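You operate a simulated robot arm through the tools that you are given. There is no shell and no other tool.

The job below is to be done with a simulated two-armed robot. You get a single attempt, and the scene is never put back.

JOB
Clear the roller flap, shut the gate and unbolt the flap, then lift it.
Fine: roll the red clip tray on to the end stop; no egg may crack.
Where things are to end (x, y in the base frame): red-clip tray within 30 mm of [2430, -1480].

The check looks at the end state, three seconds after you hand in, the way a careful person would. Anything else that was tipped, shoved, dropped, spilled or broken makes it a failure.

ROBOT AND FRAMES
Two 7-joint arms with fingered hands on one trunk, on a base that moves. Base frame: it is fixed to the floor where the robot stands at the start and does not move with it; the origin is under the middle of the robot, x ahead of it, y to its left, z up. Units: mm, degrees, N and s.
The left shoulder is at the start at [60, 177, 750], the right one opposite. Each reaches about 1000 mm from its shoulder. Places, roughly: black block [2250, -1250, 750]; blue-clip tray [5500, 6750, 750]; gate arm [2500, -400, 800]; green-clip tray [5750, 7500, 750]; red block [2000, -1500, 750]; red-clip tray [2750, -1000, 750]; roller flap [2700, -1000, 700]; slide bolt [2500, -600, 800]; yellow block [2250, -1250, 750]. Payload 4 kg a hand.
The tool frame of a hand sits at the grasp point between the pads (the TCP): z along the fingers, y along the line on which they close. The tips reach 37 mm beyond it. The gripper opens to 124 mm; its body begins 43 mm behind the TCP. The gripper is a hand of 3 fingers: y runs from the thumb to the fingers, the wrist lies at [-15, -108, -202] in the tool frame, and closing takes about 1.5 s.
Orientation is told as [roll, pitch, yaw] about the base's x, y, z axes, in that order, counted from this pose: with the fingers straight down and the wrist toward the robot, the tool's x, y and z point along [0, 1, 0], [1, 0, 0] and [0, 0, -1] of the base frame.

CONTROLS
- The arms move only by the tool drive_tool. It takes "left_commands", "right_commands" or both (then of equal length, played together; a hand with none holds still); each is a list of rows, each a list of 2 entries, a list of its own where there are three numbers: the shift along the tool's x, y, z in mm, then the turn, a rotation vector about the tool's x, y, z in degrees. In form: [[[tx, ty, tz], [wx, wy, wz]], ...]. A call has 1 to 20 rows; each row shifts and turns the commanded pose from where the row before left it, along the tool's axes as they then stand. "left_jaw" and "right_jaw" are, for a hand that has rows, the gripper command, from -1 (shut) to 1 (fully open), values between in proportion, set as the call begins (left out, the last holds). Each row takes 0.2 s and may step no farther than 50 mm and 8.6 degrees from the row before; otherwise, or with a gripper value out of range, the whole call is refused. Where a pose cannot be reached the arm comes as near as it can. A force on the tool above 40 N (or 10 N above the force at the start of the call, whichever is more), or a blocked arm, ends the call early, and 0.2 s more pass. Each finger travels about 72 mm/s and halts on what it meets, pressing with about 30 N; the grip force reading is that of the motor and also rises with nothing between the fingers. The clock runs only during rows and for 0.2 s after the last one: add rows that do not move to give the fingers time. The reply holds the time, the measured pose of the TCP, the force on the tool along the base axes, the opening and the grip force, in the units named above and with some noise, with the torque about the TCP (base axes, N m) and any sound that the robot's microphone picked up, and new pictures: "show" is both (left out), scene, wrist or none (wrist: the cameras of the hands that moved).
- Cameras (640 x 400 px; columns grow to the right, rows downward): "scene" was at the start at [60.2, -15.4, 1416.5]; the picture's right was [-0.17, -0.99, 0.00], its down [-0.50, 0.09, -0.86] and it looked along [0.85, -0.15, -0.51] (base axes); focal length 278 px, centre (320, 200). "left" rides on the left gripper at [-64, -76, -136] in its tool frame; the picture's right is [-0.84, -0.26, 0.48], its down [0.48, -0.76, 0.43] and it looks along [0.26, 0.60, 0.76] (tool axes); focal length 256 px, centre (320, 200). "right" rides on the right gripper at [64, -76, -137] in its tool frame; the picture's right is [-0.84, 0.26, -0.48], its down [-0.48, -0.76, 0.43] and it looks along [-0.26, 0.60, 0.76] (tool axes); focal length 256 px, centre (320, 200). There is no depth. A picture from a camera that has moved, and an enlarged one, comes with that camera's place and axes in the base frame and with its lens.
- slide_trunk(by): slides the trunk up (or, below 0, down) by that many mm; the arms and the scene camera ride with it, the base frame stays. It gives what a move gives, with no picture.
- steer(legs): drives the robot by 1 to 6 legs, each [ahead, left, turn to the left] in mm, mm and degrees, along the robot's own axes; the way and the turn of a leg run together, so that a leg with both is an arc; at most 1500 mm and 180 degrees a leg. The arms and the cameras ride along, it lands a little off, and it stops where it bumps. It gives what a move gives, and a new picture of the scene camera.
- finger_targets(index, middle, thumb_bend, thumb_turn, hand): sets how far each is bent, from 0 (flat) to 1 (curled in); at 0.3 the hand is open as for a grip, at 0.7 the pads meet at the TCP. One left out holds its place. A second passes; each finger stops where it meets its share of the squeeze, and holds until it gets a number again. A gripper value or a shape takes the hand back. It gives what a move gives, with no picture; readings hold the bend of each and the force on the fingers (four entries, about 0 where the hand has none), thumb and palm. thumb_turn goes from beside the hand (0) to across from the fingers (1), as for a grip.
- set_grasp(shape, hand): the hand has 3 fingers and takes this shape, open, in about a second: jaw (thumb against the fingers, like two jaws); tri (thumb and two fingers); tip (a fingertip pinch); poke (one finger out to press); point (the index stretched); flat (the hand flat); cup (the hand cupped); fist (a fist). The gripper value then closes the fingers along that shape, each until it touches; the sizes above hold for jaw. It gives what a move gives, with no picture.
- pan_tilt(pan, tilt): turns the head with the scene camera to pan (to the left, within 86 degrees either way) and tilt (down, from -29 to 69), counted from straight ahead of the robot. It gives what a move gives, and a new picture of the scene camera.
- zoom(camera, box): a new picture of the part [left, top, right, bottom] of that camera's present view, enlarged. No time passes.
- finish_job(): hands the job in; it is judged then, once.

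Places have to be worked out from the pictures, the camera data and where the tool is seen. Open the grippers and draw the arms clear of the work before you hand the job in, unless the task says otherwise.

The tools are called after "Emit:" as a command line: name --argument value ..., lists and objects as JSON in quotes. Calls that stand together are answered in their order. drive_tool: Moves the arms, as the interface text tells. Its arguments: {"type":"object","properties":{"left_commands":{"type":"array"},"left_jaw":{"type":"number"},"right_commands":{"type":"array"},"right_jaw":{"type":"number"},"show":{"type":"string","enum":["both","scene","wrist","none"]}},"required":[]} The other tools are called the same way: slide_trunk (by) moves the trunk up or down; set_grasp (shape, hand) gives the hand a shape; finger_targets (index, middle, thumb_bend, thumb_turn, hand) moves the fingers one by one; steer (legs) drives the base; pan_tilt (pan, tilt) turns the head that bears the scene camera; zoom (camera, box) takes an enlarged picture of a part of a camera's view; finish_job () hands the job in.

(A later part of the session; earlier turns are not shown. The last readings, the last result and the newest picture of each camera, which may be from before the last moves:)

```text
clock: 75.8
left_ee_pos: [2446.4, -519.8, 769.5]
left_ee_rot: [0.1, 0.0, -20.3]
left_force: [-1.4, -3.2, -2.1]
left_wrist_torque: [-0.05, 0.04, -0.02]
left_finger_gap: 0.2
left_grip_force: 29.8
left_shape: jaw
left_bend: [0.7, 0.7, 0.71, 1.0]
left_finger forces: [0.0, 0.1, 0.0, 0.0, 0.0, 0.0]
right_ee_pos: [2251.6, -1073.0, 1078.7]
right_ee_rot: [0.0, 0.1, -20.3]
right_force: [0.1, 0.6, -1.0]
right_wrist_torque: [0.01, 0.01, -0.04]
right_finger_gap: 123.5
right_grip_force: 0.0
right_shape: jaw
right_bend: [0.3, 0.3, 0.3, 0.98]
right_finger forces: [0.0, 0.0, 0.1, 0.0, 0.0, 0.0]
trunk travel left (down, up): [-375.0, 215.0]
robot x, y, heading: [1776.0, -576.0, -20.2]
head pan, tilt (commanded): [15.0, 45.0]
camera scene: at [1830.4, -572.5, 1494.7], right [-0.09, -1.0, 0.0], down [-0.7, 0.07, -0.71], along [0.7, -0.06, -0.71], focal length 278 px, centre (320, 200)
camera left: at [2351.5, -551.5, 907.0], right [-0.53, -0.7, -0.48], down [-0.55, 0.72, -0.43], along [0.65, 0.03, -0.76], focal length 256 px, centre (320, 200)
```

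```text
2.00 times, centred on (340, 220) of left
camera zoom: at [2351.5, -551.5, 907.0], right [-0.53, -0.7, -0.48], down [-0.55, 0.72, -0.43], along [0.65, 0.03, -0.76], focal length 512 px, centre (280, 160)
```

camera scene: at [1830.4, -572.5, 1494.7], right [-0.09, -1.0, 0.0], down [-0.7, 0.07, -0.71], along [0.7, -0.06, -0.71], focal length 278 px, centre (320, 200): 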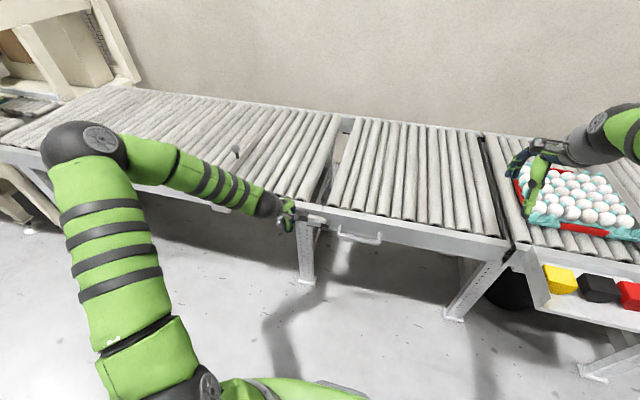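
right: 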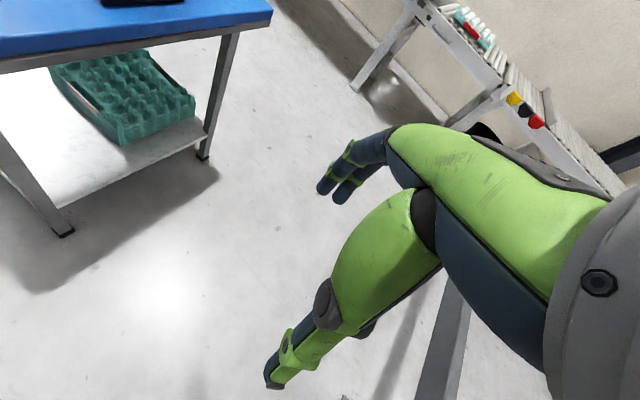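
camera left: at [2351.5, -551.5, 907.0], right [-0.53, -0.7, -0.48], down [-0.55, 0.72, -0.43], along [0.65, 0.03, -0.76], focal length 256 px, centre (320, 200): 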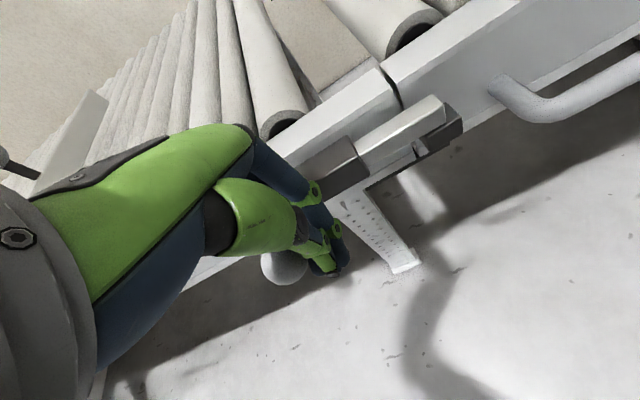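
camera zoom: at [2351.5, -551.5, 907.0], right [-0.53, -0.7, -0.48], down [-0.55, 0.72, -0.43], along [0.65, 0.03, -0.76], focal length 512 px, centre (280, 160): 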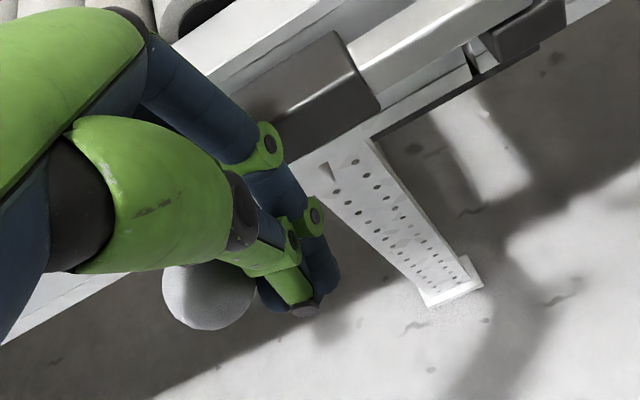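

Contact is made (3-4 N) and the bar has begun to move. I continue sliding it left.

Emit:
drive_tool --left_commands '[[[6, 0, 0], [0, 0, 0]], [[6, 0, 0], [0, 0, 0]], [[6, 0, 0], [0, 0, 0]], [[6, 0, 0], [0, 0, 0]], [[6, 0, 0], [0, 0, 0]], [[6, 0, 0], [0, 0, 0]], [[0, 0, 0], [0, 0, 0]]]'

Emit:
zoom --camera "scene" --box '[240, 190, 368, 270]'

```text
clock: 77.4
left_ee_pos: [2458.3, -486.7, 769.6]
left_ee_rot: [-0.1, 0.0, -20.5]
left_force: [-5.5, -15.3, -3.2]
left_wrist_torque: [-0.37, 0.19, -0.22]
left_finger_gap: 0.1
left_grip_force: 30.5
left_shape: jaw
left_bend: [0.7, 0.7, 0.71, 1.0]
left_finger forces: [0.0, 0.7, 0.1, 0.0, 0.1, 0.0]
right_ee_pos: [2252.4, -1074.0, 1077.4]
right_ee_rot: [0.1, -0.1, -20.3]
right_force: [-0.3, 0.1, 0.3]
right_wrist_torque: [-0.01, 0.0, 0.02]
right_finger_gap: 123.6
right_grip_force: 0.0
right_shape: jaw
right_bend: [0.3, 0.3, 0.3, 0.98]
right_finger forces: [0.1, 0.0, 0.1, 0.0, 0.0, 0.0]
trunk travel left (down, up): [-375.0, 215.0]
robot x, y, heading: [1772.4, -574.8, -20.3]
head pan, tilt (commanded): [15.0, 45.0]
camera scene: at [1830.1, -573.6, 1494.7], right [-0.09, -1.0, 0.0], down [-0.7, 0.07, -0.71], along [0.7, -0.06, -0.71], focal length 278 px, centre (320, 200)
camera left: at [2363.0, -518.1, 906.9], right [-0.53, -0.7, -0.48], down [-0.54, 0.72, -0.44], along [0.65, 0.03, -0.76], focal length 256 px, centre (320, 200)
```

scene: 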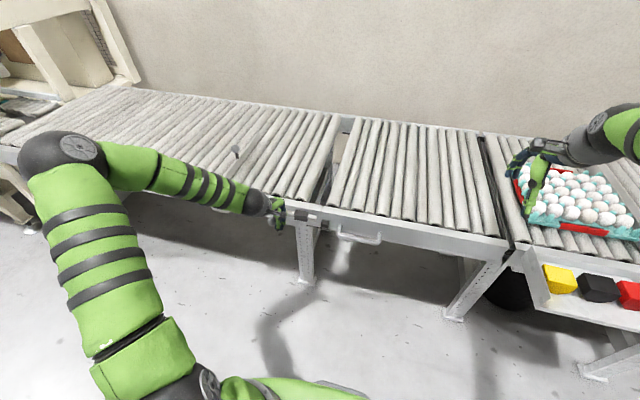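
left: 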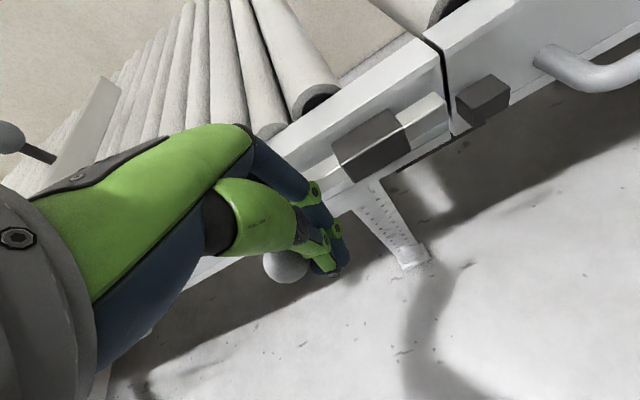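

```text
5.00 times, centred on (304, 230) of scene
camera zoom: at [1830.1, -573.6, 1494.7], right [-0.09, -1.0, 0.0], down [-0.7, 0.07, -0.71], along [0.7, -0.06, -0.71], focal length 1388 px, centre (400, 50)
```

zoom: 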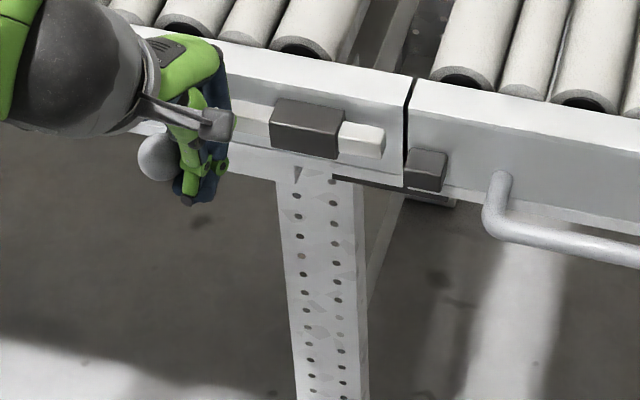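

The bar is clear of the keeper and of the split line, and the force has risen to 16 N. I push a little more to see if it is at the end of its travel.

Emit:
drive_tool --left_commands '[[[4, 0, 0], [0, 0, 0]], [[3, 0, 0], [0, 0, 0]], [[0, 0, 0], [0, 0, 0]]]' --show "none"

Emit:
zoom --camera "scene" --box '[240, 190, 368, 270]'

```text
clock: 78.3
left_ee_pos: [2457.4, -484.9, 770.2]
left_ee_rot: [-0.7, 0.3, -21.0]
left_force: [-2.0, -11.6, -3.6]
left_wrist_torque: [-0.28, 0.12, -0.16]
left_finger_gap: 0.0
left_grip_force: 30.2
left_shape: jaw
left_bend: [0.7, 0.7, 0.72, 1.0]
left_finger forces: [0.0, 0.5, 0.1, 0.0, 0.1, 0.1]
right_ee_pos: [2250.9, -1075.2, 1078.7]
right_ee_rot: [0.0, -0.1, -20.3]
right_force: [0.5, 0.3, -0.2]
right_wrist_torque: [-0.02, 0.02, 0.0]
right_finger_gap: 123.8
right_grip_force: 0.0
right_shape: jaw
right_bend: [0.3, 0.3, 0.3, 0.98]
right_finger forces: [0.1, 0.0, 0.0, 0.0, 0.1, 0.0]
trunk travel left (down, up): [-375.0, 215.0]
robot x, y, heading: [1777.1, -575.1, -20.2]
head pan, tilt (commanded): [15.0, 45.0]
stopped in row 3 (left hand): the force on the tool passed its limit at 40 N (the readings are from after the stop); the commanded pose is now the measured one
```

```text
5.00 times, centred on (304, 230) of scene
camera zoom: at [1830.5, -573.1, 1494.8], right [-0.09, -1.0, 0.0], down [-0.7, 0.07, -0.71], along [0.7, -0.07, -0.71], focal length 1388 px, centre (400, 50)
```

zoom: 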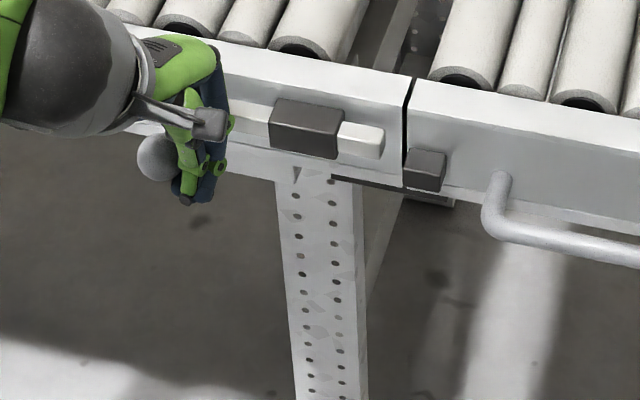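

The bolt is fully withdrawn, against its end stop. I take the left hand away from the ball (right, back and then up), and move the right hand out of the flap's sweep.

Emit:
drive_tool --left_commands '[[[-12, 0, 0], [0, 0, 0]], [[-8, -20, 0], [0, 0, 0]], [[0, -45, 0], [0, 0, 0]], [[0, 0, -48], [0, 0, 0]], [[0, 0, -48], [0, 0, 0]], [[0, 0, -48], [0, 0, 0]], [[0, 0, -48], [0, 0, 0]], [[0, 0, -48], [0, 0, 0]]]' --right_commands '[[[-20, -45, 0], [0, 0, 0]], [[-20, -45, 0], [0, 0, 0]], [[-40, -30, 0], [0, 0, 0]], [[-45, 0, 0], [0, 0, 0]], [[-45, 0, 0], [0, 0, 0]], [[-45, 0, 0], [0, 0, 0]], [[0, 0, 0], [0, 0, 0]], [[0, 0, 0], [0, 0, 0]]]'

Emit:
zoom --camera "scene" --box '[260, 180, 420, 280]'

```text
clock: 80.1
left_ee_pos: [2393.9, -480.1, 1013.0]
left_ee_rot: [-0.6, 0.0, -20.8]
left_force: [-0.2, 0.1, 0.1]
left_wrist_torque: [0.02, 0.01, 0.0]
left_finger_gap: 0.2
left_grip_force: 29.6
left_shape: jaw
left_bend: [0.7, 0.7, 0.72, 1.0]
left_finger forces: [0.0, 0.0, 0.0, 0.0, 0.0, 0.0]
right_ee_pos: [2062.1, -1233.7, 1078.3]
right_ee_rot: [0.1, 0.0, -20.3]
right_force: [-0.1, 1.0, -0.2]
right_wrist_torque: [0.02, 0.04, -0.04]
right_finger_gap: 123.7
right_grip_force: 0.0
right_shape: jaw
right_bend: [0.3, 0.3, 0.3, 0.98]
right_finger forces: [0.1, 0.0, 0.1, 0.0, 0.0, 0.0]
trunk travel left (down, up): [-375.0, 215.0]
robot x, y, heading: [1779.0, -575.3, -20.4]
head pan, tilt (commanded): [15.0, 45.0]
camera scene: at [1829.6, -572.8, 1494.7], right [-0.09, -1.0, 0.0], down [-0.7, 0.07, -0.71], along [0.7, -0.07, -0.71], focal length 278 px, centre (320, 200)
camera right: at [2014.0, -1148.8, 1214.5], right [-0.05, -0.87, 0.48], down [-0.88, -0.19, -0.44], along [0.47, -0.45, -0.76], focal length 256 px, centre (320, 200)
camera left: at [2299.7, -510.5, 1149.5], right [-0.54, -0.7, -0.48], down [-0.54, 0.72, -0.44], along [0.65, 0.02, -0.76], focal length 256 px, centre (320, 200)
```

scene: 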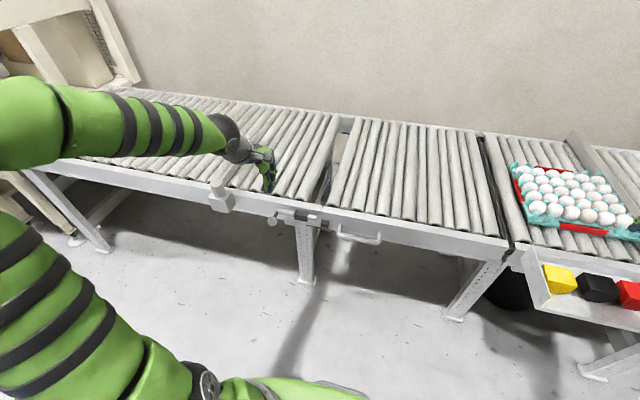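
right: 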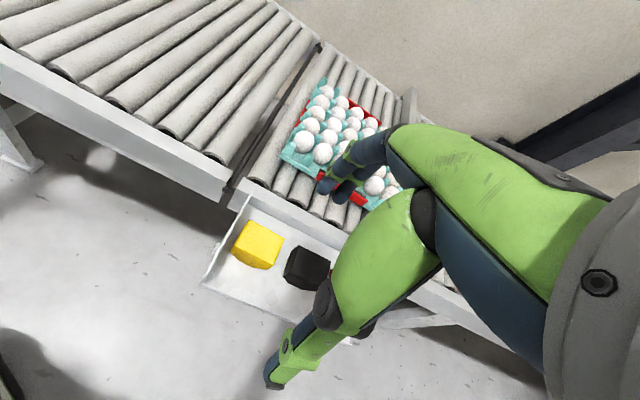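
left: 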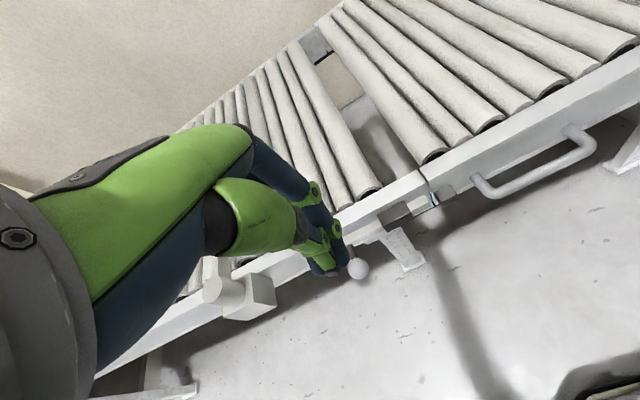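

```text
4.00 times, centred on (340, 230) of scene
camera zoom: at [1829.6, -572.8, 1494.7], right [-0.09, -1.0, 0.0], down [-0.7, 0.07, -0.71], along [0.7, -0.07, -0.71], focal length 1110 px, centre (240, 80)
```

zoom: 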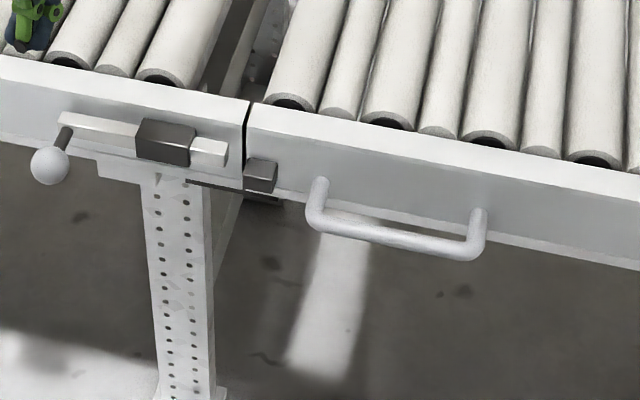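

The bolt is fully open. I shift the robot 150 mm to the right to centre the left arm on the handle's arc, then turn the left hand to point its closed fingers forward like a pin.

Emit:
steer --legs '[[0, -150, 0]]'

Emit:
drive_tool --left_commands '[[[0, 45, -10], [0, 0, 0]], [[0, 45, -10], [0, 0, 0]], [[0, 40, -10], [0, 0, 0]], [[0, 0, 0], [-8.2, 0, 0]], [[0, 0, 0], [-8.2, 0, 0]], [[0, 0, 0], [-8.2, 0, 0]], [[0, 0, 0], [-8.2, 0, 0]], [[0, 0, 0], [-8.2, 0, 0]], [[0, 0, 0], [-8.2, 0, 0]], [[0, 0, 0], [-8.2, 0, 0]], [[0, 0, 0], [-8.2, 0, 0]], [[0, 0, 0], [-8.2, 0, 0]], [[0, 0, 0], [-8.2, 0, 0]], [[0, 0, 0], [-8.0, 0, 0]], [[0, 0, 0], [0, 0, 0]]]'

```text
clock: 81.5
left_ee_pos: [2341.3, -622.0, 1011.4]
left_ee_rot: [-0.4, 0.1, -20.7]
left_force: [0.4, -0.2, 0.7]
left_wrist_torque: [0.05, 0.06, 0.01]
left_finger_gap: 0.0
left_grip_force: 30.1
left_shape: jaw
left_bend: [0.7, 0.7, 0.72, 1.0]
left_finger forces: [0.0, 0.0, 0.0, 0.0, 0.1, 0.0]
right_ee_pos: [2011.5, -1377.0, 1076.4]
right_ee_rot: [0.1, -0.1, -20.3]
right_force: [-0.1, -0.2, -0.7]
right_wrist_torque: [0.03, -0.05, -0.01]
right_finger_gap: 124.0
right_grip_force: 0.0
right_shape: jaw
right_bend: [0.3, 0.3, 0.3, 0.98]
right_finger forces: [0.0, 0.0, 0.0, 0.0, 0.1, 0.0]
trunk travel left (down, up): [-375.0, 215.0]
robot x, y, heading: [1720.1, -719.0, -20.1]
head pan, tilt (commanded): [15.0, 45.0]
camera scene: at [1777.4, -715.2, 1494.7], right [-0.09, -1.0, 0.0], down [-0.7, 0.07, -0.71], along [0.7, -0.06, -0.71], focal length 278 px, centre (320, 200)
```

scene: 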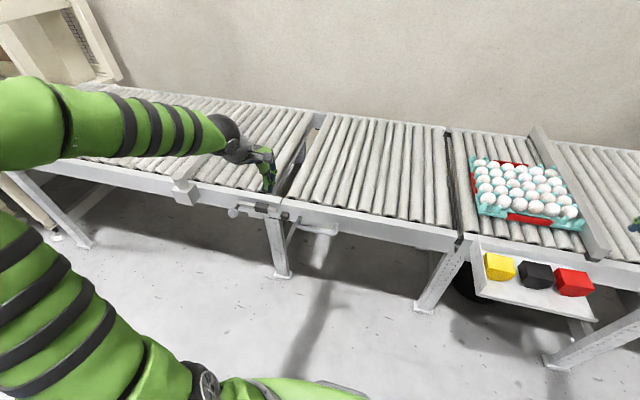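

```text
clock: 84.7
left_ee_pos: [2486.0, -594.1, 1118.3]
left_ee_rot: [8.0, -82.8, -31.6]
left_force: [0.3, 0.0, -0.3]
left_wrist_torque: [-0.02, 0.02, 0.01]
left_finger_gap: 0.0
left_grip_force: 29.8
left_shape: jaw
left_bend: [0.7, 0.7, 0.72, 1.0]
left_finger forces: [0.0, 0.1, 0.1, 0.0, 0.0, 0.0]
left hand out of reach, approached as far as the arm can: row 6, 10, 11, 12, 13, 14
right_ee_pos: [2011.3, -1376.1, 1077.2]
right_ee_rot: [0.1, 0.0, -20.3]
right_force: [-0.8, 0.2, -0.8]
right_wrist_torque: [0.03, 0.0, -0.03]
right_finger_gap: 123.5
right_grip_force: 0.0
right_shape: jaw
right_bend: [0.3, 0.3, 0.3, 0.98]
right_finger forces: [0.0, 0.1, 0.1, 0.1, 0.0, 0.0]
trunk travel left (down, up): [-375.0, 215.0]
robot x, y, heading: [1723.2, -718.3, -20.4]
head pan, tilt (commanded): [15.0, 45.0]
camera scene: at [1777.9, -714.3, 1494.9], right [-0.09, -1.0, 0.0], down [-0.7, 0.07, -0.71], along [0.7, -0.07, -0.71], focal length 278 px, centre (320, 200)
camera left: at [2326.5, -592.3, 1059.1], right [0.08, -0.94, -0.33], down [0.51, 0.32, -0.8], along [0.86, -0.11, 0.5], focal length 256 px, centre (320, 200)
```

scene: 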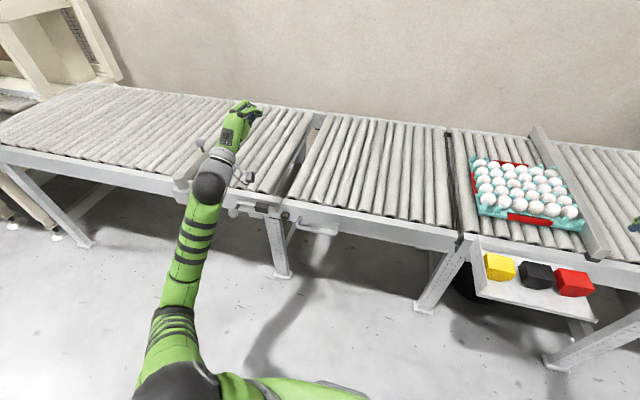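
left: 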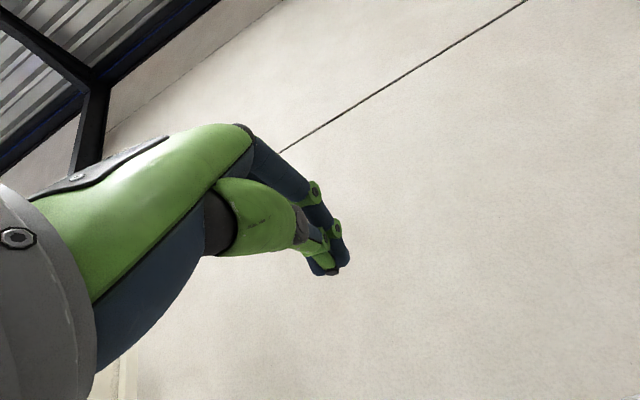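

The hand now points forward, but the wrist is near a limit. I roll it about its own axis so that the stiff side of the fingers faces up, and see if the reach improves.

Emit:
drive_tool --left_commands '[[[0, 0, 0], [0, 0, 8.2]], [[0, 0, 0], [0, 0, 8.2]], [[0, 0, 0], [0, 0, 8.2]], [[0, 0, 0], [0, 0, 8.2]], [[0, 0, 0], [0, 0, 8.2]], [[0, 0, 0], [0, 0, 8.2]], [[0, 0, 0], [0, 0, 8.2]], [[0, 0, 0], [0, 0, 8.2]], [[0, 0, 0], [0, 0, 8.2]], [[0, 0, 0], [0, 0, 8.2]], [[0, 0, 0], [0, 0, 8.0]], [[0, 0, 0], [0, 0, 0]], [[0, 0, 0], [0, 0, 0]]]'

```text
clock: 87.5
left_ee_pos: [2486.1, -594.1, 1118.1]
left_ee_rot: [83.7, 0.3, -112.4]
left_force: [-0.2, -0.6, 0.2]
left_wrist_torque: [0.03, 0.01, -0.02]
left_finger_gap: 0.0
left_grip_force: 30.3
left_shape: jaw
left_bend: [0.7, 0.7, 0.72, 1.0]
left_finger forces: [0.0, 0.0, 0.1, 0.1, 0.1, 0.0]
right_ee_pos: [2011.6, -1374.9, 1076.5]
right_ee_rot: [0.0, -0.1, -20.3]
right_force: [0.2, -0.2, -0.7]
right_wrist_torque: [-0.01, 0.0, 0.0]
right_finger_gap: 124.0
right_grip_force: 0.0
right_shape: jaw
right_bend: [0.3, 0.3, 0.3, 0.98]
right_finger forces: [0.0, 0.0, 0.0, 0.0, 0.0, 0.1]
trunk travel left (down, up): [-375.0, 215.0]
robot x, y, heading: [1724.9, -718.1, -20.5]
head pan, tilt (commanded): [15.0, 45.0]
camera scene: at [1777.8, -714.0, 1494.7], right [-0.09, -1.0, 0.0], down [-0.7, 0.07, -0.71], along [0.7, -0.07, -0.71], focal length 278 px, centre (320, 200)
camera left: at [2382.1, -468.6, 1070.7], right [0.46, 0.1, -0.88], down [0.74, 0.51, 0.44], along [0.5, -0.85, 0.16], focal length 256 px, centre (320, 200)
```

scene: 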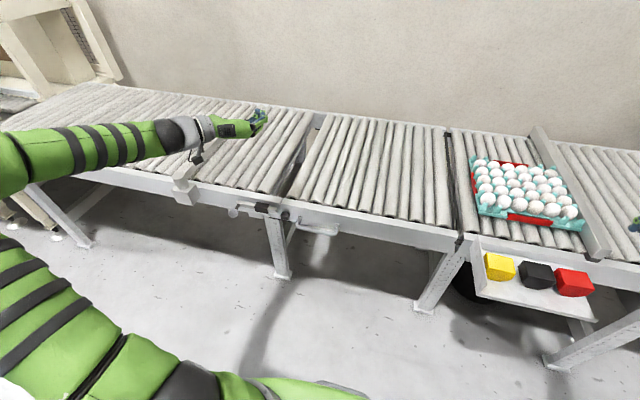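
left: 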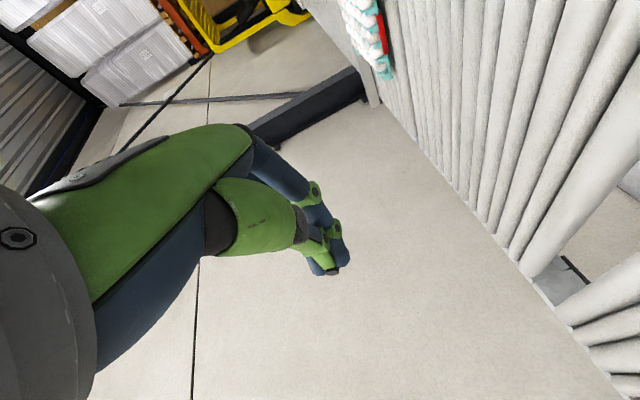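

The closed fingers now point forward with their stiff side facing up, and the arm is in reach. I level the hand, pull back, and come down in front of the handle.

Emit:
drive_tool --left_commands '[[[0, 0, 0], [0, 7, 0]], [[0, 0, -50], [0, 0, 0]], [[0, 0, -50], [0, 0, 0]], [[0, 46, 0], [0, 0, 0]], [[0, 46, 0], [0, 0, 0]], [[0, 46, 0], [0, 0, 0]], [[0, 46, 0], [0, 0, 0]], [[-50, 0, 0], [0, 0, 0]], [[-50, 0, 0], [0, 0, 0]], [[-50, 0, 0], [0, 0, 0]], [[-50, 0, 0], [0, 0, 0]], [[-50, 0, 0], [0, 0, 0]], [[-50, 0, 0], [0, 0, 0]], [[0, 0, 0], [0, 0, 0]]]'

Emit:
zoom --camera "scene" --box '[220, 170, 380, 270]'

```text
clock: 90.5
left_ee_pos: [2326.0, -723.9, 815.4]
left_ee_rot: [90.4, 0.4, -112.4]
left_force: [-0.4, 0.5, 0.1]
left_wrist_torque: [0.02, 0.0, 0.02]
left_finger_gap: 0.0
left_grip_force: 29.7
left_shape: jaw
left_bend: [0.7, 0.7, 0.72, 1.0]
left_finger forces: [0.0, 0.0, 0.0, 0.1, 0.0, 0.0]
right_ee_pos: [2012.2, -1375.5, 1078.1]
right_ee_rot: [0.0, 0.0, -20.4]
right_force: [0.3, -0.6, 0.3]
right_wrist_torque: [0.02, 0.02, -0.02]
right_finger_gap: 124.0
right_grip_force: 0.0
right_shape: jaw
right_bend: [0.3, 0.3, 0.3, 0.98]
right_finger forces: [0.0, 0.0, 0.1, 0.0, 0.1, 0.0]
trunk travel left (down, up): [-375.0, 215.0]
robot x, y, heading: [1722.9, -713.7, -20.2]
head pan, tilt (commanded): [15.0, 45.0]
camera scene: at [1777.9, -714.2, 1494.7], right [-0.09, -1.0, 0.0], down [-0.7, 0.07, -0.71], along [0.7, -0.07, -0.71], focal length 278 px, centre (320, 200)
camera left: at [2229.3, -601.5, 751.1], right [0.55, 0.06, -0.83], down [0.69, 0.54, 0.49], along [0.47, -0.84, 0.26], focal length 256 px, centre (320, 200)
```

scene: 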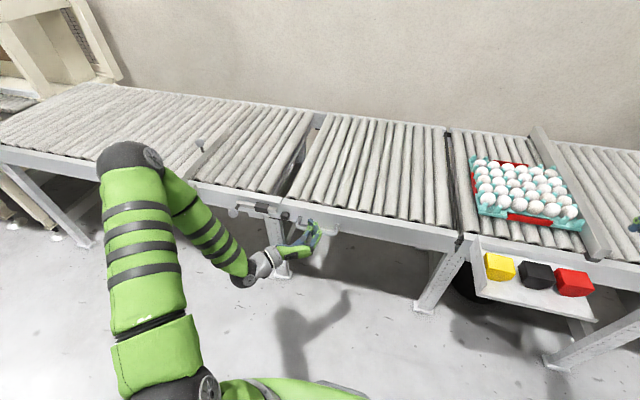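
left: 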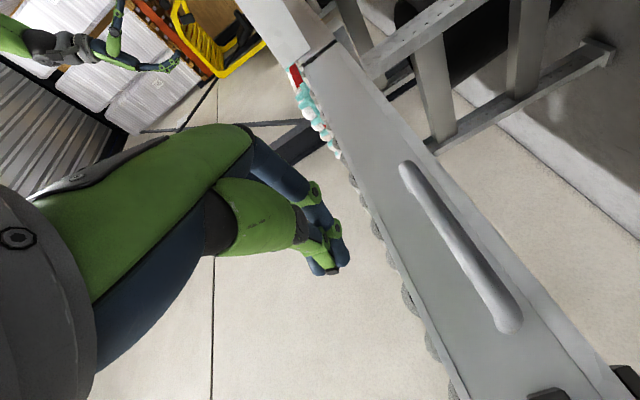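

```text
4.00 times, centred on (300, 220) of scene
camera zoom: at [1777.9, -714.2, 1494.7], right [-0.09, -1.0, 0.0], down [-0.7, 0.07, -0.71], along [0.7, -0.07, -0.71], focal length 1110 px, centre (400, 120)
```

zoom: 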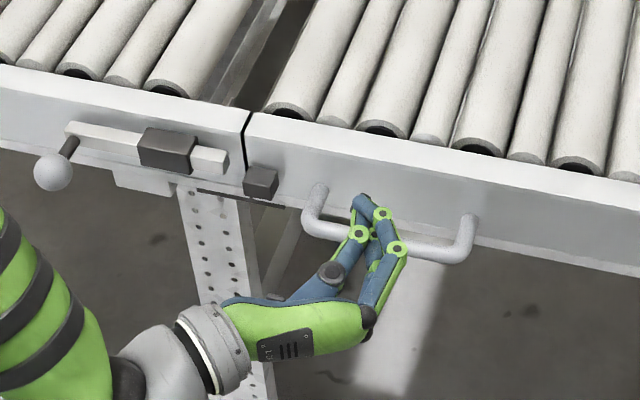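

The fingers point at the handle with the tip about 35 mm in front of the bar; the wrist view puts the bar at about z=728. I go down to z=690 and then slide in beneath the bar.

Emit:
drive_tool --left_commands '[[[-42, 0, 0], [0, 0, 0]], [[-42, 0, 0], [0, 0, 0]], [[-41, 0, 0], [0, 0, 0]], [[0, 0, 0], [0, 0, 0]]]'

Emit:
zoom --camera "left" --box '[160, 80, 640, 380]'

Emit:
zoom --camera "scene" --box '[220, 170, 380, 270]'

```text
clock: 91.5
left_ee_pos: [2327.9, -724.7, 688.7]
left_ee_rot: [90.5, 0.4, -112.4]
left_force: [-0.2, -0.6, -0.7]
left_wrist_torque: [-0.02, -0.03, 0.0]
left_finger_gap: 0.0
left_grip_force: 29.9
left_shape: jaw
left_bend: [0.7, 0.7, 0.72, 1.0]
left_finger forces: [0.0, 0.1, 0.0, 0.0, 0.1, 0.0]
right_ee_pos: [2011.9, -1376.3, 1077.7]
right_ee_rot: [0.0, 0.0, -20.3]
right_force: [1.1, -0.4, -0.9]
right_wrist_torque: [0.01, -0.01, -0.01]
right_finger_gap: 123.8
right_grip_force: 0.1
right_shape: jaw
right_bend: [0.3, 0.3, 0.3, 0.98]
right_finger forces: [0.0, 0.0, 0.1, 0.0, 0.0, 0.1]
trunk travel left (down, up): [-375.0, 215.0]
robot x, y, heading: [1723.6, -717.0, -20.5]
head pan, tilt (commanded): [15.0, 45.0]
camera scene: at [1777.9, -714.2, 1494.7], right [-0.09, -1.0, 0.0], down [-0.7, 0.07, -0.71], along [0.7, -0.07, -0.71], focal length 278 px, centre (320, 200)
camera left: at [2230.6, -600.9, 624.7], right [0.55, 0.06, -0.83], down [0.69, 0.54, 0.49], along [0.47, -0.84, 0.26], focal length 256 px, centre (320, 200)
```

scene: 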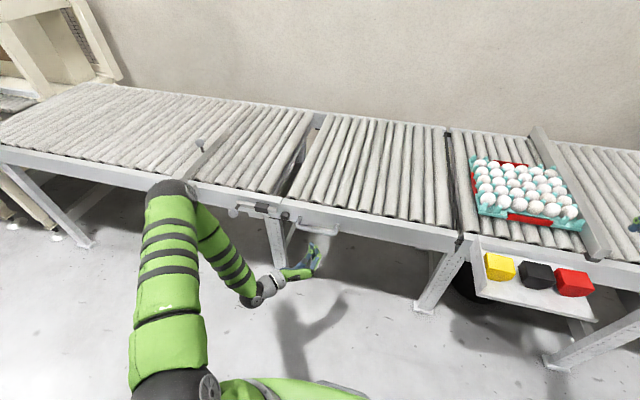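
left: 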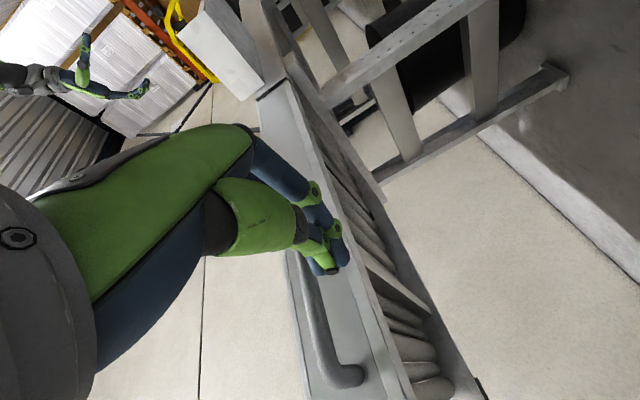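

```text
1.33 times, centred on (400, 230) of left
camera zoom: at [2230.6, -600.9, 624.7], right [0.55, 0.06, -0.83], down [0.69, 0.54, 0.49], along [0.47, -0.84, 0.26], focal length 341 px, centre (213, 160)
```

zoom: 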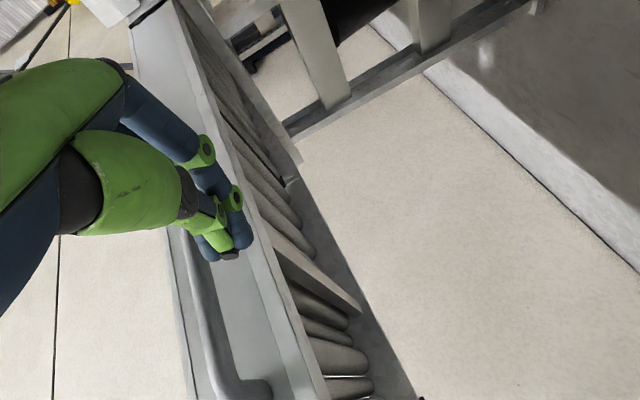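

```text
4.00 times, centred on (300, 220) of scene
camera zoom: at [1777.9, -714.2, 1494.7], right [-0.09, -1.0, 0.0], down [-0.7, 0.07, -0.71], along [0.7, -0.07, -0.71], focal length 1110 px, centre (400, 120)
```

zoom: 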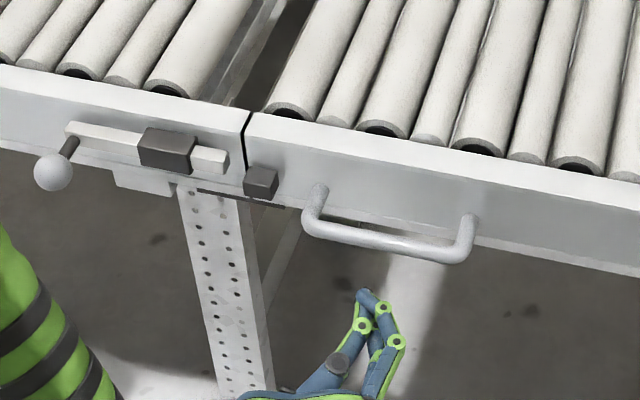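

The hand is below the bar. I slide forward 70 mm so that the bar lies over the fingers, short of the beam face.

Emit:
drive_tool --left_commands '[[[0, 0, 20], [0, 0, 0]], [[0, 0, 20], [0, 0, 0]], [[0, 0, 15], [0, 0, 0]], [[0, 0, 12], [0, 0, 0]], [[0, 0, 0], [0, 0, 0]]]'

Emit:
zoom --camera "scene" --box '[240, 190, 368, 270]'

Emit:
zoom --camera "left" --box '[240, 120, 480, 400]'

```text
clock: 92.7
left_ee_pos: [2389.6, -751.6, 691.0]
left_ee_rot: [90.5, 0.4, -112.4]
left_force: [0.1, -0.2, 0.4]
left_wrist_torque: [-0.03, 0.0, -0.02]
left_finger_gap: 0.0
left_grip_force: 30.2
left_shape: jaw
left_bend: [0.7, 0.7, 0.72, 1.0]
left_finger forces: [0.0, 0.1, 0.1, 0.0, 0.0, 0.1]
right_ee_pos: [2010.6, -1375.1, 1077.0]
right_ee_rot: [0.0, 0.0, -20.3]
right_force: [0.5, -0.2, 0.2]
right_wrist_torque: [0.0, -0.03, -0.02]
right_finger_gap: 123.8
right_grip_force: 0.1
right_shape: jaw
right_bend: [0.3, 0.3, 0.3, 0.98]
right_finger forces: [0.0, 0.0, 0.1, 0.0, 0.0, 0.1]
trunk travel left (down, up): [-375.0, 215.0]
robot x, y, heading: [1723.5, -716.8, -20.2]
head pan, tilt (commanded): [15.0, 45.0]
camera scene: at [1777.8, -714.2, 1494.7], right [-0.09, -1.0, 0.0], down [-0.7, 0.07, -0.71], along [0.7, -0.07, -0.71], focal length 278 px, centre (320, 200)
camera left: at [2292.5, -627.8, 626.2], right [0.55, 0.06, -0.83], down [0.69, 0.54, 0.49], along [0.47, -0.84, 0.26], focal length 256 px, centre (320, 200)
```

scene: 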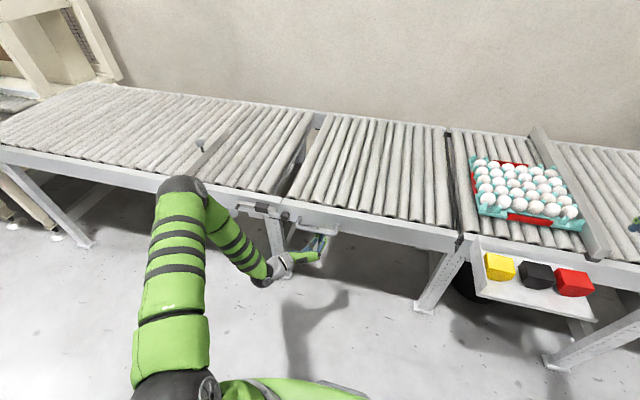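
left: 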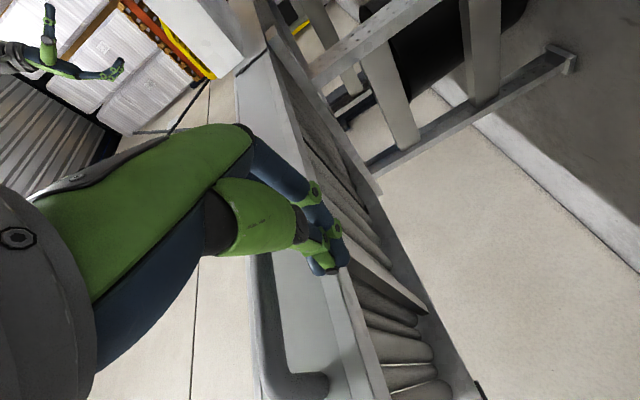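

```text
5.00 times, centred on (304, 230) of scene
camera zoom: at [1777.8, -714.2, 1494.7], right [-0.09, -1.0, 0.0], down [-0.7, 0.07, -0.71], along [0.7, -0.07, -0.71], focal length 1388 px, centre (400, 50)
```

zoom: 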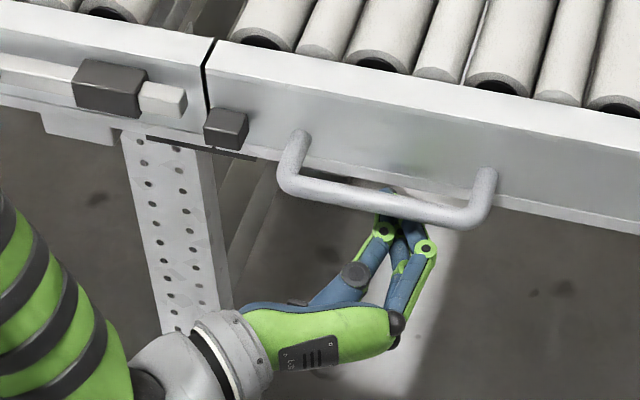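

```text
1.43 times, centred on (360, 260) of left
camera zoom: at [2292.5, -627.8, 626.2], right [0.55, 0.06, -0.83], down [0.69, 0.54, 0.49], along [0.47, -0.84, 0.26], focal length 366 px, centre (263, 114)
```

zoom: 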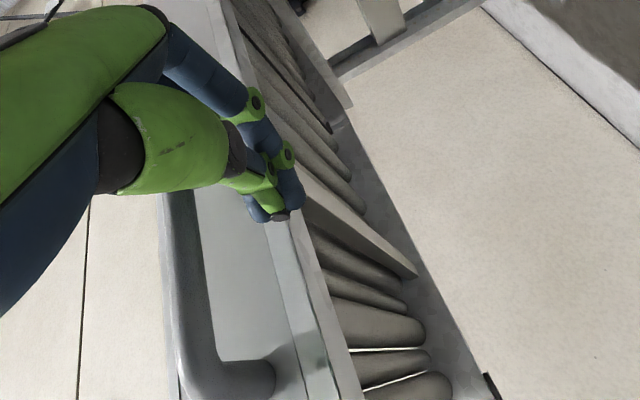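

The fingertips are under the bar, with the tip visible just beyond it. I lift in small steps to find contact and feel the weight.

Emit:
drive_tool --left_commands '[[[6, 0, 0], [0, 0, 0]], [[6, 0, 0], [0, 0, 0]], [[6, 0, 0], [0, 0, 0]], [[6, 0, 0], [0, 0, 0]], [[0, 0, 0], [0, 0, 0]]]'

Emit:
zoom --camera "scene" --box '[240, 190, 368, 270]'

```text
clock: 93.9
left_ee_pos: [2390.3, -749.6, 713.4]
left_ee_rot: [90.2, 0.3, -112.3]
left_force: [-1.1, -0.3, -15.9]
left_wrist_torque: [0.52, -0.15, -0.06]
left_finger_gap: 0.1
left_grip_force: 29.9
left_shape: jaw
left_bend: [0.7, 0.7, 0.72, 1.0]
left_finger forces: [0.0, 16.6, 0.0, 0.1, 0.0, 0.1]
right_ee_pos: [2012.9, -1375.7, 1077.5]
right_ee_rot: [0.0, 0.0, -20.4]
right_force: [-0.2, -0.4, 0.6]
right_wrist_torque: [0.03, 0.01, -0.01]
right_finger_gap: 123.8
right_grip_force: 0.1
right_shape: jaw
right_bend: [0.3, 0.3, 0.3, 0.98]
right_finger forces: [0.0, 0.0, 0.0, 0.0, 0.1, 0.0]
trunk travel left (down, up): [-375.0, 215.0]
robot x, y, heading: [1720.0, -716.1, -20.4]
head pan, tilt (commanded): [15.0, 45.0]
camera scene: at [1779.1, -714.3, 1494.5], right [-0.09, -1.0, 0.0], down [-0.7, 0.07, -0.71], along [0.7, -0.07, -0.71], focal length 278 px, centre (320, 200)
camera left: at [2292.3, -627.0, 649.8], right [0.55, 0.06, -0.83], down [0.69, 0.53, 0.49], along [0.47, -0.84, 0.25], focal length 256 px, centre (320, 200)
```

scene: 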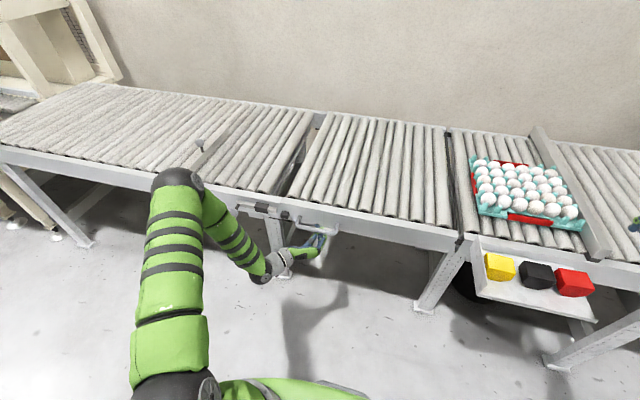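
left: 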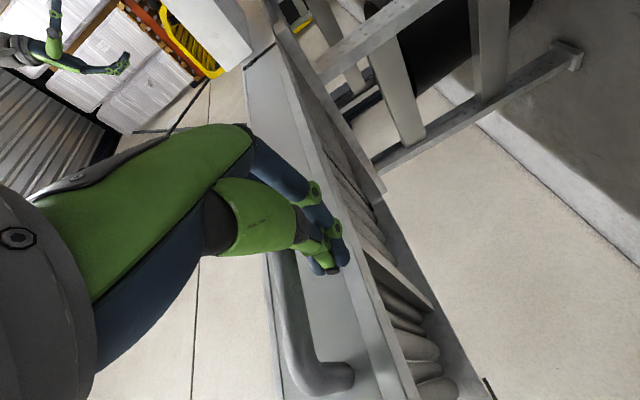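

```text
5.00 times, centred on (304, 230) of scene
camera zoom: at [1779.1, -714.3, 1494.5], right [-0.09, -1.0, 0.0], down [-0.7, 0.07, -0.71], along [0.7, -0.07, -0.71], focal length 1388 px, centre (400, 50)
```

zoom: 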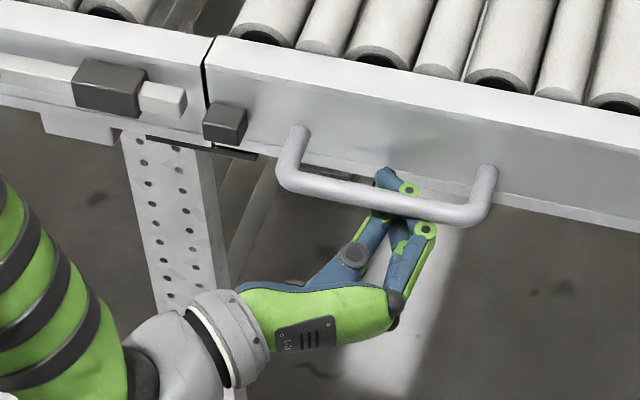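

The bar sits on the finger with 16 N and no visible lift yet. I keep raising gently.

Emit:
drive_tool --left_commands '[[[6, 0, 0], [0, 0, 0]], [[6, 0, 0], [0, 0, 0]], [[6, 0, 0], [0, 0, 0]], [[0, 0, 0], [0, 0, 0]]]'

Emit:
zoom --camera "scene" --box '[240, 190, 368, 270]'

```text
clock: 94.9
left_ee_pos: [2389.9, -749.2, 734.0]
left_ee_rot: [90.5, 0.4, -112.3]
left_force: [0.8, 2.3, -12.3]
left_wrist_torque: [0.32, -0.08, 0.0]
left_finger_gap: 0.0
left_grip_force: 29.4
left_shape: jaw
left_bend: [0.7, 0.7, 0.72, 1.0]
left_finger forces: [0.1, 11.0, 0.0, 0.0, 0.0, 0.0]
right_ee_pos: [2012.8, -1375.0, 1078.0]
right_ee_rot: [0.1, 0.0, -20.3]
right_force: [-0.1, -0.5, 0.6]
right_wrist_torque: [0.02, 0.01, 0.01]
right_finger_gap: 123.8
right_grip_force: 0.0
right_shape: jaw
right_bend: [0.3, 0.3, 0.3, 0.98]
right_finger forces: [0.0, 0.0, 0.1, 0.0, 0.1, 0.0]
trunk travel left (down, up): [-375.0, 215.0]
robot x, y, heading: [1721.7, -720.9, -20.4]
head pan, tilt (commanded): [15.0, 45.0]
camera scene: at [1778.7, -714.0, 1494.8], right [-0.09, -1.0, 0.0], down [-0.7, 0.07, -0.71], along [0.7, -0.07, -0.71], focal length 278 px, centre (320, 200)
camera left: at [2292.3, -626.9, 669.6], right [0.55, 0.06, -0.83], down [0.69, 0.54, 0.49], along [0.47, -0.84, 0.26], focal length 256 px, centre (320, 200)
```

scene: 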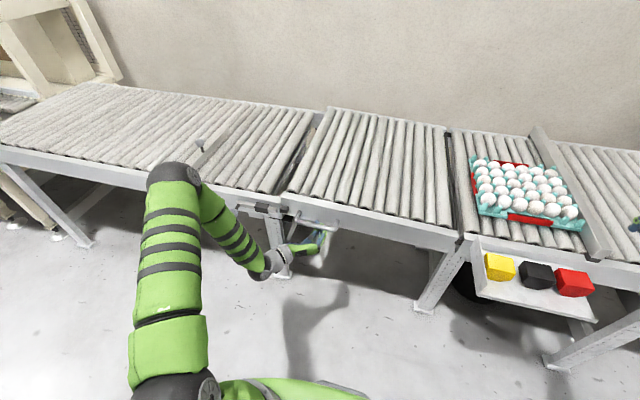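
left: 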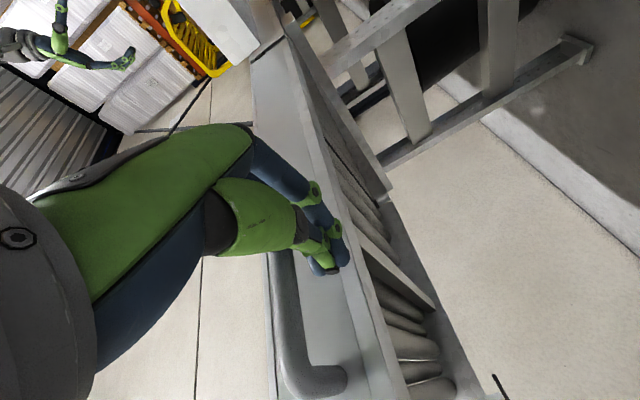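

```text
5.00 times, centred on (304, 230) of scene
camera zoom: at [1778.7, -714.0, 1494.8], right [-0.09, -1.0, 0.0], down [-0.7, 0.07, -0.71], along [0.7, -0.07, -0.71], focal length 1388 px, centre (400, 50)
```

zoom: 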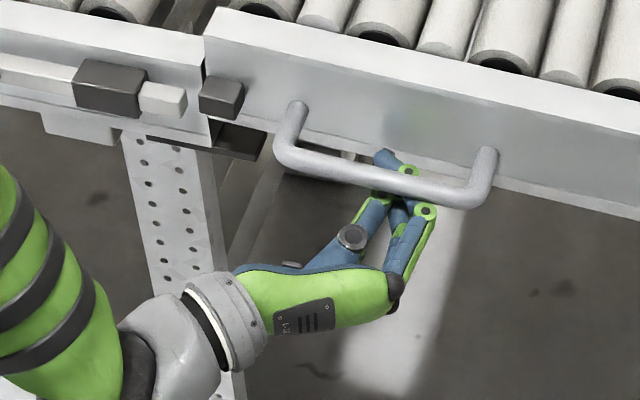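

The flap is rising at about 12 N. I carry on along its arc (hinge about Y=-92 in the conveyor frame, radius about 460) up to about 30°.

Emit:
drive_tool --left_commands '[[[19.3, 0, 0.2], [0, 0, 0]], [[19.3, 0, 0.2], [0, 0, 0]], [[19.3, 0, 0.2], [0, 0, 0]], [[20.1, 2.7, 0.3], [0, 0, 0]], [[20.1, 2.7, 0.3], [0, 0, 0]], [[20.1, 2.7, 0.3], [0, 0, 0]], [[20.1, 2.7, 0.3], [0, 0, 0]], [[19.3, 6.2, 0.4], [0, 0, 0]], [[19.3, 6.2, 0.4], [0, 0, 0]], [[19.3, 6.2, 0.4], [0, 0, 0]], [[19.3, 6.2, 0.4], [0, 0, 0]]]'

Emit:
zoom --camera "scene" --box '[220, 90, 480, 260]'

```text
clock: 97.3
left_ee_pos: [2375.4, -785.6, 951.9]
left_ee_rot: [90.8, 0.2, -112.5]
left_force: [0.3, 0.2, -0.8]
left_wrist_torque: [0.0, -0.01, -0.01]
left_finger_gap: 0.0
left_grip_force: 29.4
left_shape: jaw
left_bend: [0.7, 0.7, 0.72, 1.0]
left_finger forces: [0.0, 1.2, 0.0, 0.0, 0.0, 0.1]
right_ee_pos: [2010.4, -1376.6, 1079.3]
right_ee_rot: [0.0, 0.0, -20.4]
right_force: [0.4, -0.2, -0.6]
right_wrist_torque: [0.0, -0.03, 0.02]
right_finger_gap: 123.8
right_grip_force: 0.0
right_shape: jaw
right_bend: [0.3, 0.3, 0.3, 0.98]
right_finger forces: [0.0, 0.0, 0.0, 0.1, 0.1, 0.1]
trunk travel left (down, up): [-375.0, 215.0]
robot x, y, heading: [1724.6, -717.0, -20.2]
head pan, tilt (commanded): [15.0, 45.0]
camera scene: at [1777.4, -714.2, 1495.0], right [-0.09, -1.0, 0.0], down [-0.7, 0.07, -0.71], along [0.7, -0.07, -0.71], focal length 278 px, centre (320, 200)
camera left: at [2277.8, -663.4, 887.0], right [0.56, 0.05, -0.83], down [0.68, 0.54, 0.49], along [0.47, -0.84, 0.26], focal length 256 px, centre (320, 200)
```

scene: 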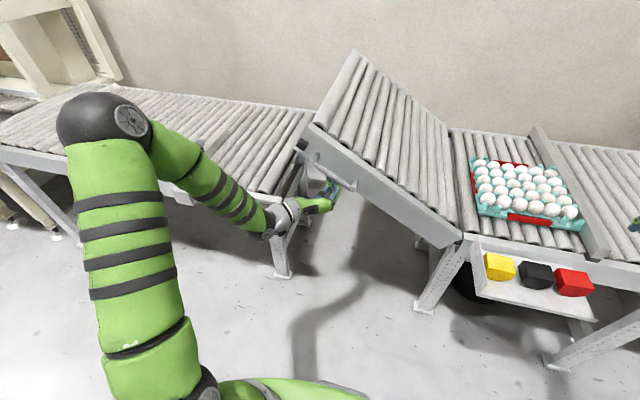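
left: 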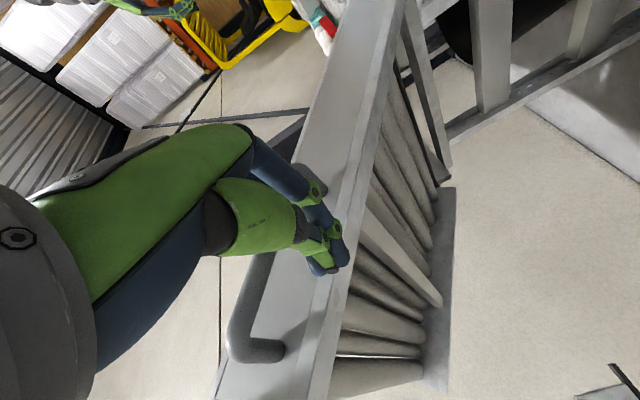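

```text
2.35 times, centred on (350, 175) of scene
camera zoom: at [1777.4, -714.2, 1495.0], right [-0.09, -1.0, 0.0], down [-0.7, 0.07, -0.71], along [0.7, -0.07, -0.71], focal length 653 px, centre (249, 259)
```

zoom: 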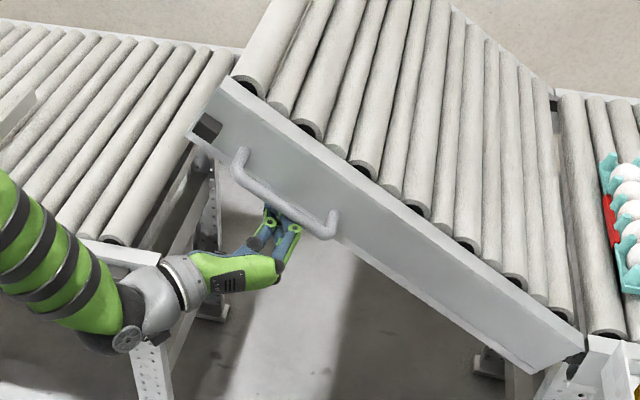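

The flap is at about 30° and rides lightly on the fingers. I continue the arc to about 60°.

Emit:
drive_tool --left_commands '[[[18, 9.5, 0.5], [0, 0, 0]], [[18, 9.5, 0.5], [0, 0, 0]], [[18, 9.5, 0.5], [0, 0, 0]], [[18, 9.5, 0.5], [0, 0, 0]], [[16, 12.4, 0.6], [0, 0, 0]], [[16, 12.4, 0.6], [0, 0, 0]], [[16, 12.4, 0.6], [0, 0, 0]], [[16, 12.4, 0.6], [0, 0, 0]], [[13.7, 15, 0.6], [0, 0, 0]], [[13.7, 15, 0.6], [0, 0, 0]], [[13.7, 15, 0.6], [0, 0, 0]], [[13.7, 15, 0.6], [0, 0, 0]]]'

Emit:
zoom --camera "scene" --box '[220, 20, 540, 260]'

```text
clock: 99.9
left_ee_pos: [2322.0, -925.7, 1137.9]
left_ee_rot: [90.6, 0.5, -112.6]
left_force: [0.4, 0.0, -0.3]
left_wrist_torque: [-0.02, -0.03, -0.01]
left_finger_gap: 0.0
left_grip_force: 30.2
left_shape: jaw
left_bend: [0.7, 0.7, 0.72, 1.0]
left_finger forces: [0.0, 0.1, 0.0, 0.0, 0.1, 0.0]
right_ee_pos: [2012.1, -1376.3, 1077.5]
right_ee_rot: [0.0, 0.0, -20.2]
right_force: [0.4, -1.1, -0.6]
right_wrist_torque: [0.03, 0.02, -0.01]
right_finger_gap: 123.9
right_grip_force: 0.1
right_shape: jaw
right_bend: [0.3, 0.3, 0.3, 0.98]
right_finger forces: [0.0, 0.1, 0.1, 0.1, 0.1, 0.1]
trunk travel left (down, up): [-375.0, 215.0]
robot x, y, heading: [1718.6, -718.4, -19.9]
head pan, tilt (commanded): [15.0, 45.0]
camera scene: at [1777.6, -714.4, 1494.7], right [-0.09, -1.0, 0.0], down [-0.7, 0.07, -0.71], along [0.7, -0.07, -0.71], focal length 278 px, centre (320, 200)
camera left: at [2225.4, -802.5, 1075.5], right [0.55, 0.05, -0.83], down [0.69, 0.54, 0.49], along [0.47, -0.84, 0.26], focal length 256 px, centre (320, 200)
```

scene: 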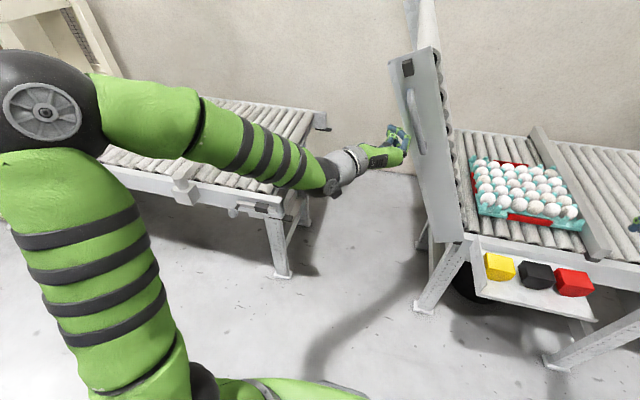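
left: 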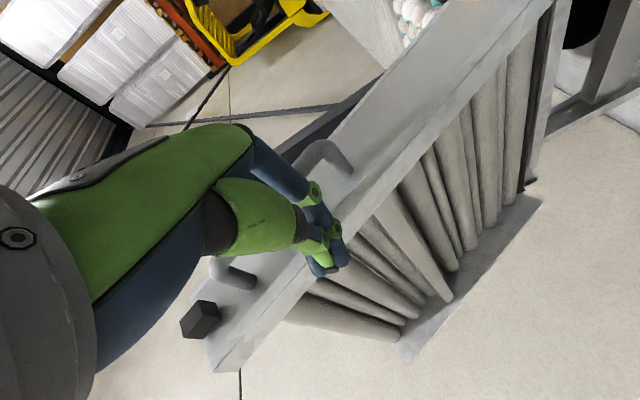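

```text
1.67 times, centred on (380, 140) of scene
camera zoom: at [1777.6, -714.4, 1494.7], right [-0.09, -1.0, 0.0], down [-0.7, 0.07, -0.71], along [0.7, -0.07, -0.71], focal length 463 px, centre (220, 300)
```

zoom: 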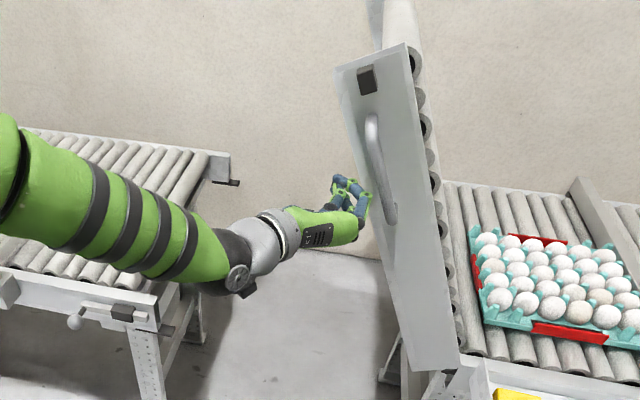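

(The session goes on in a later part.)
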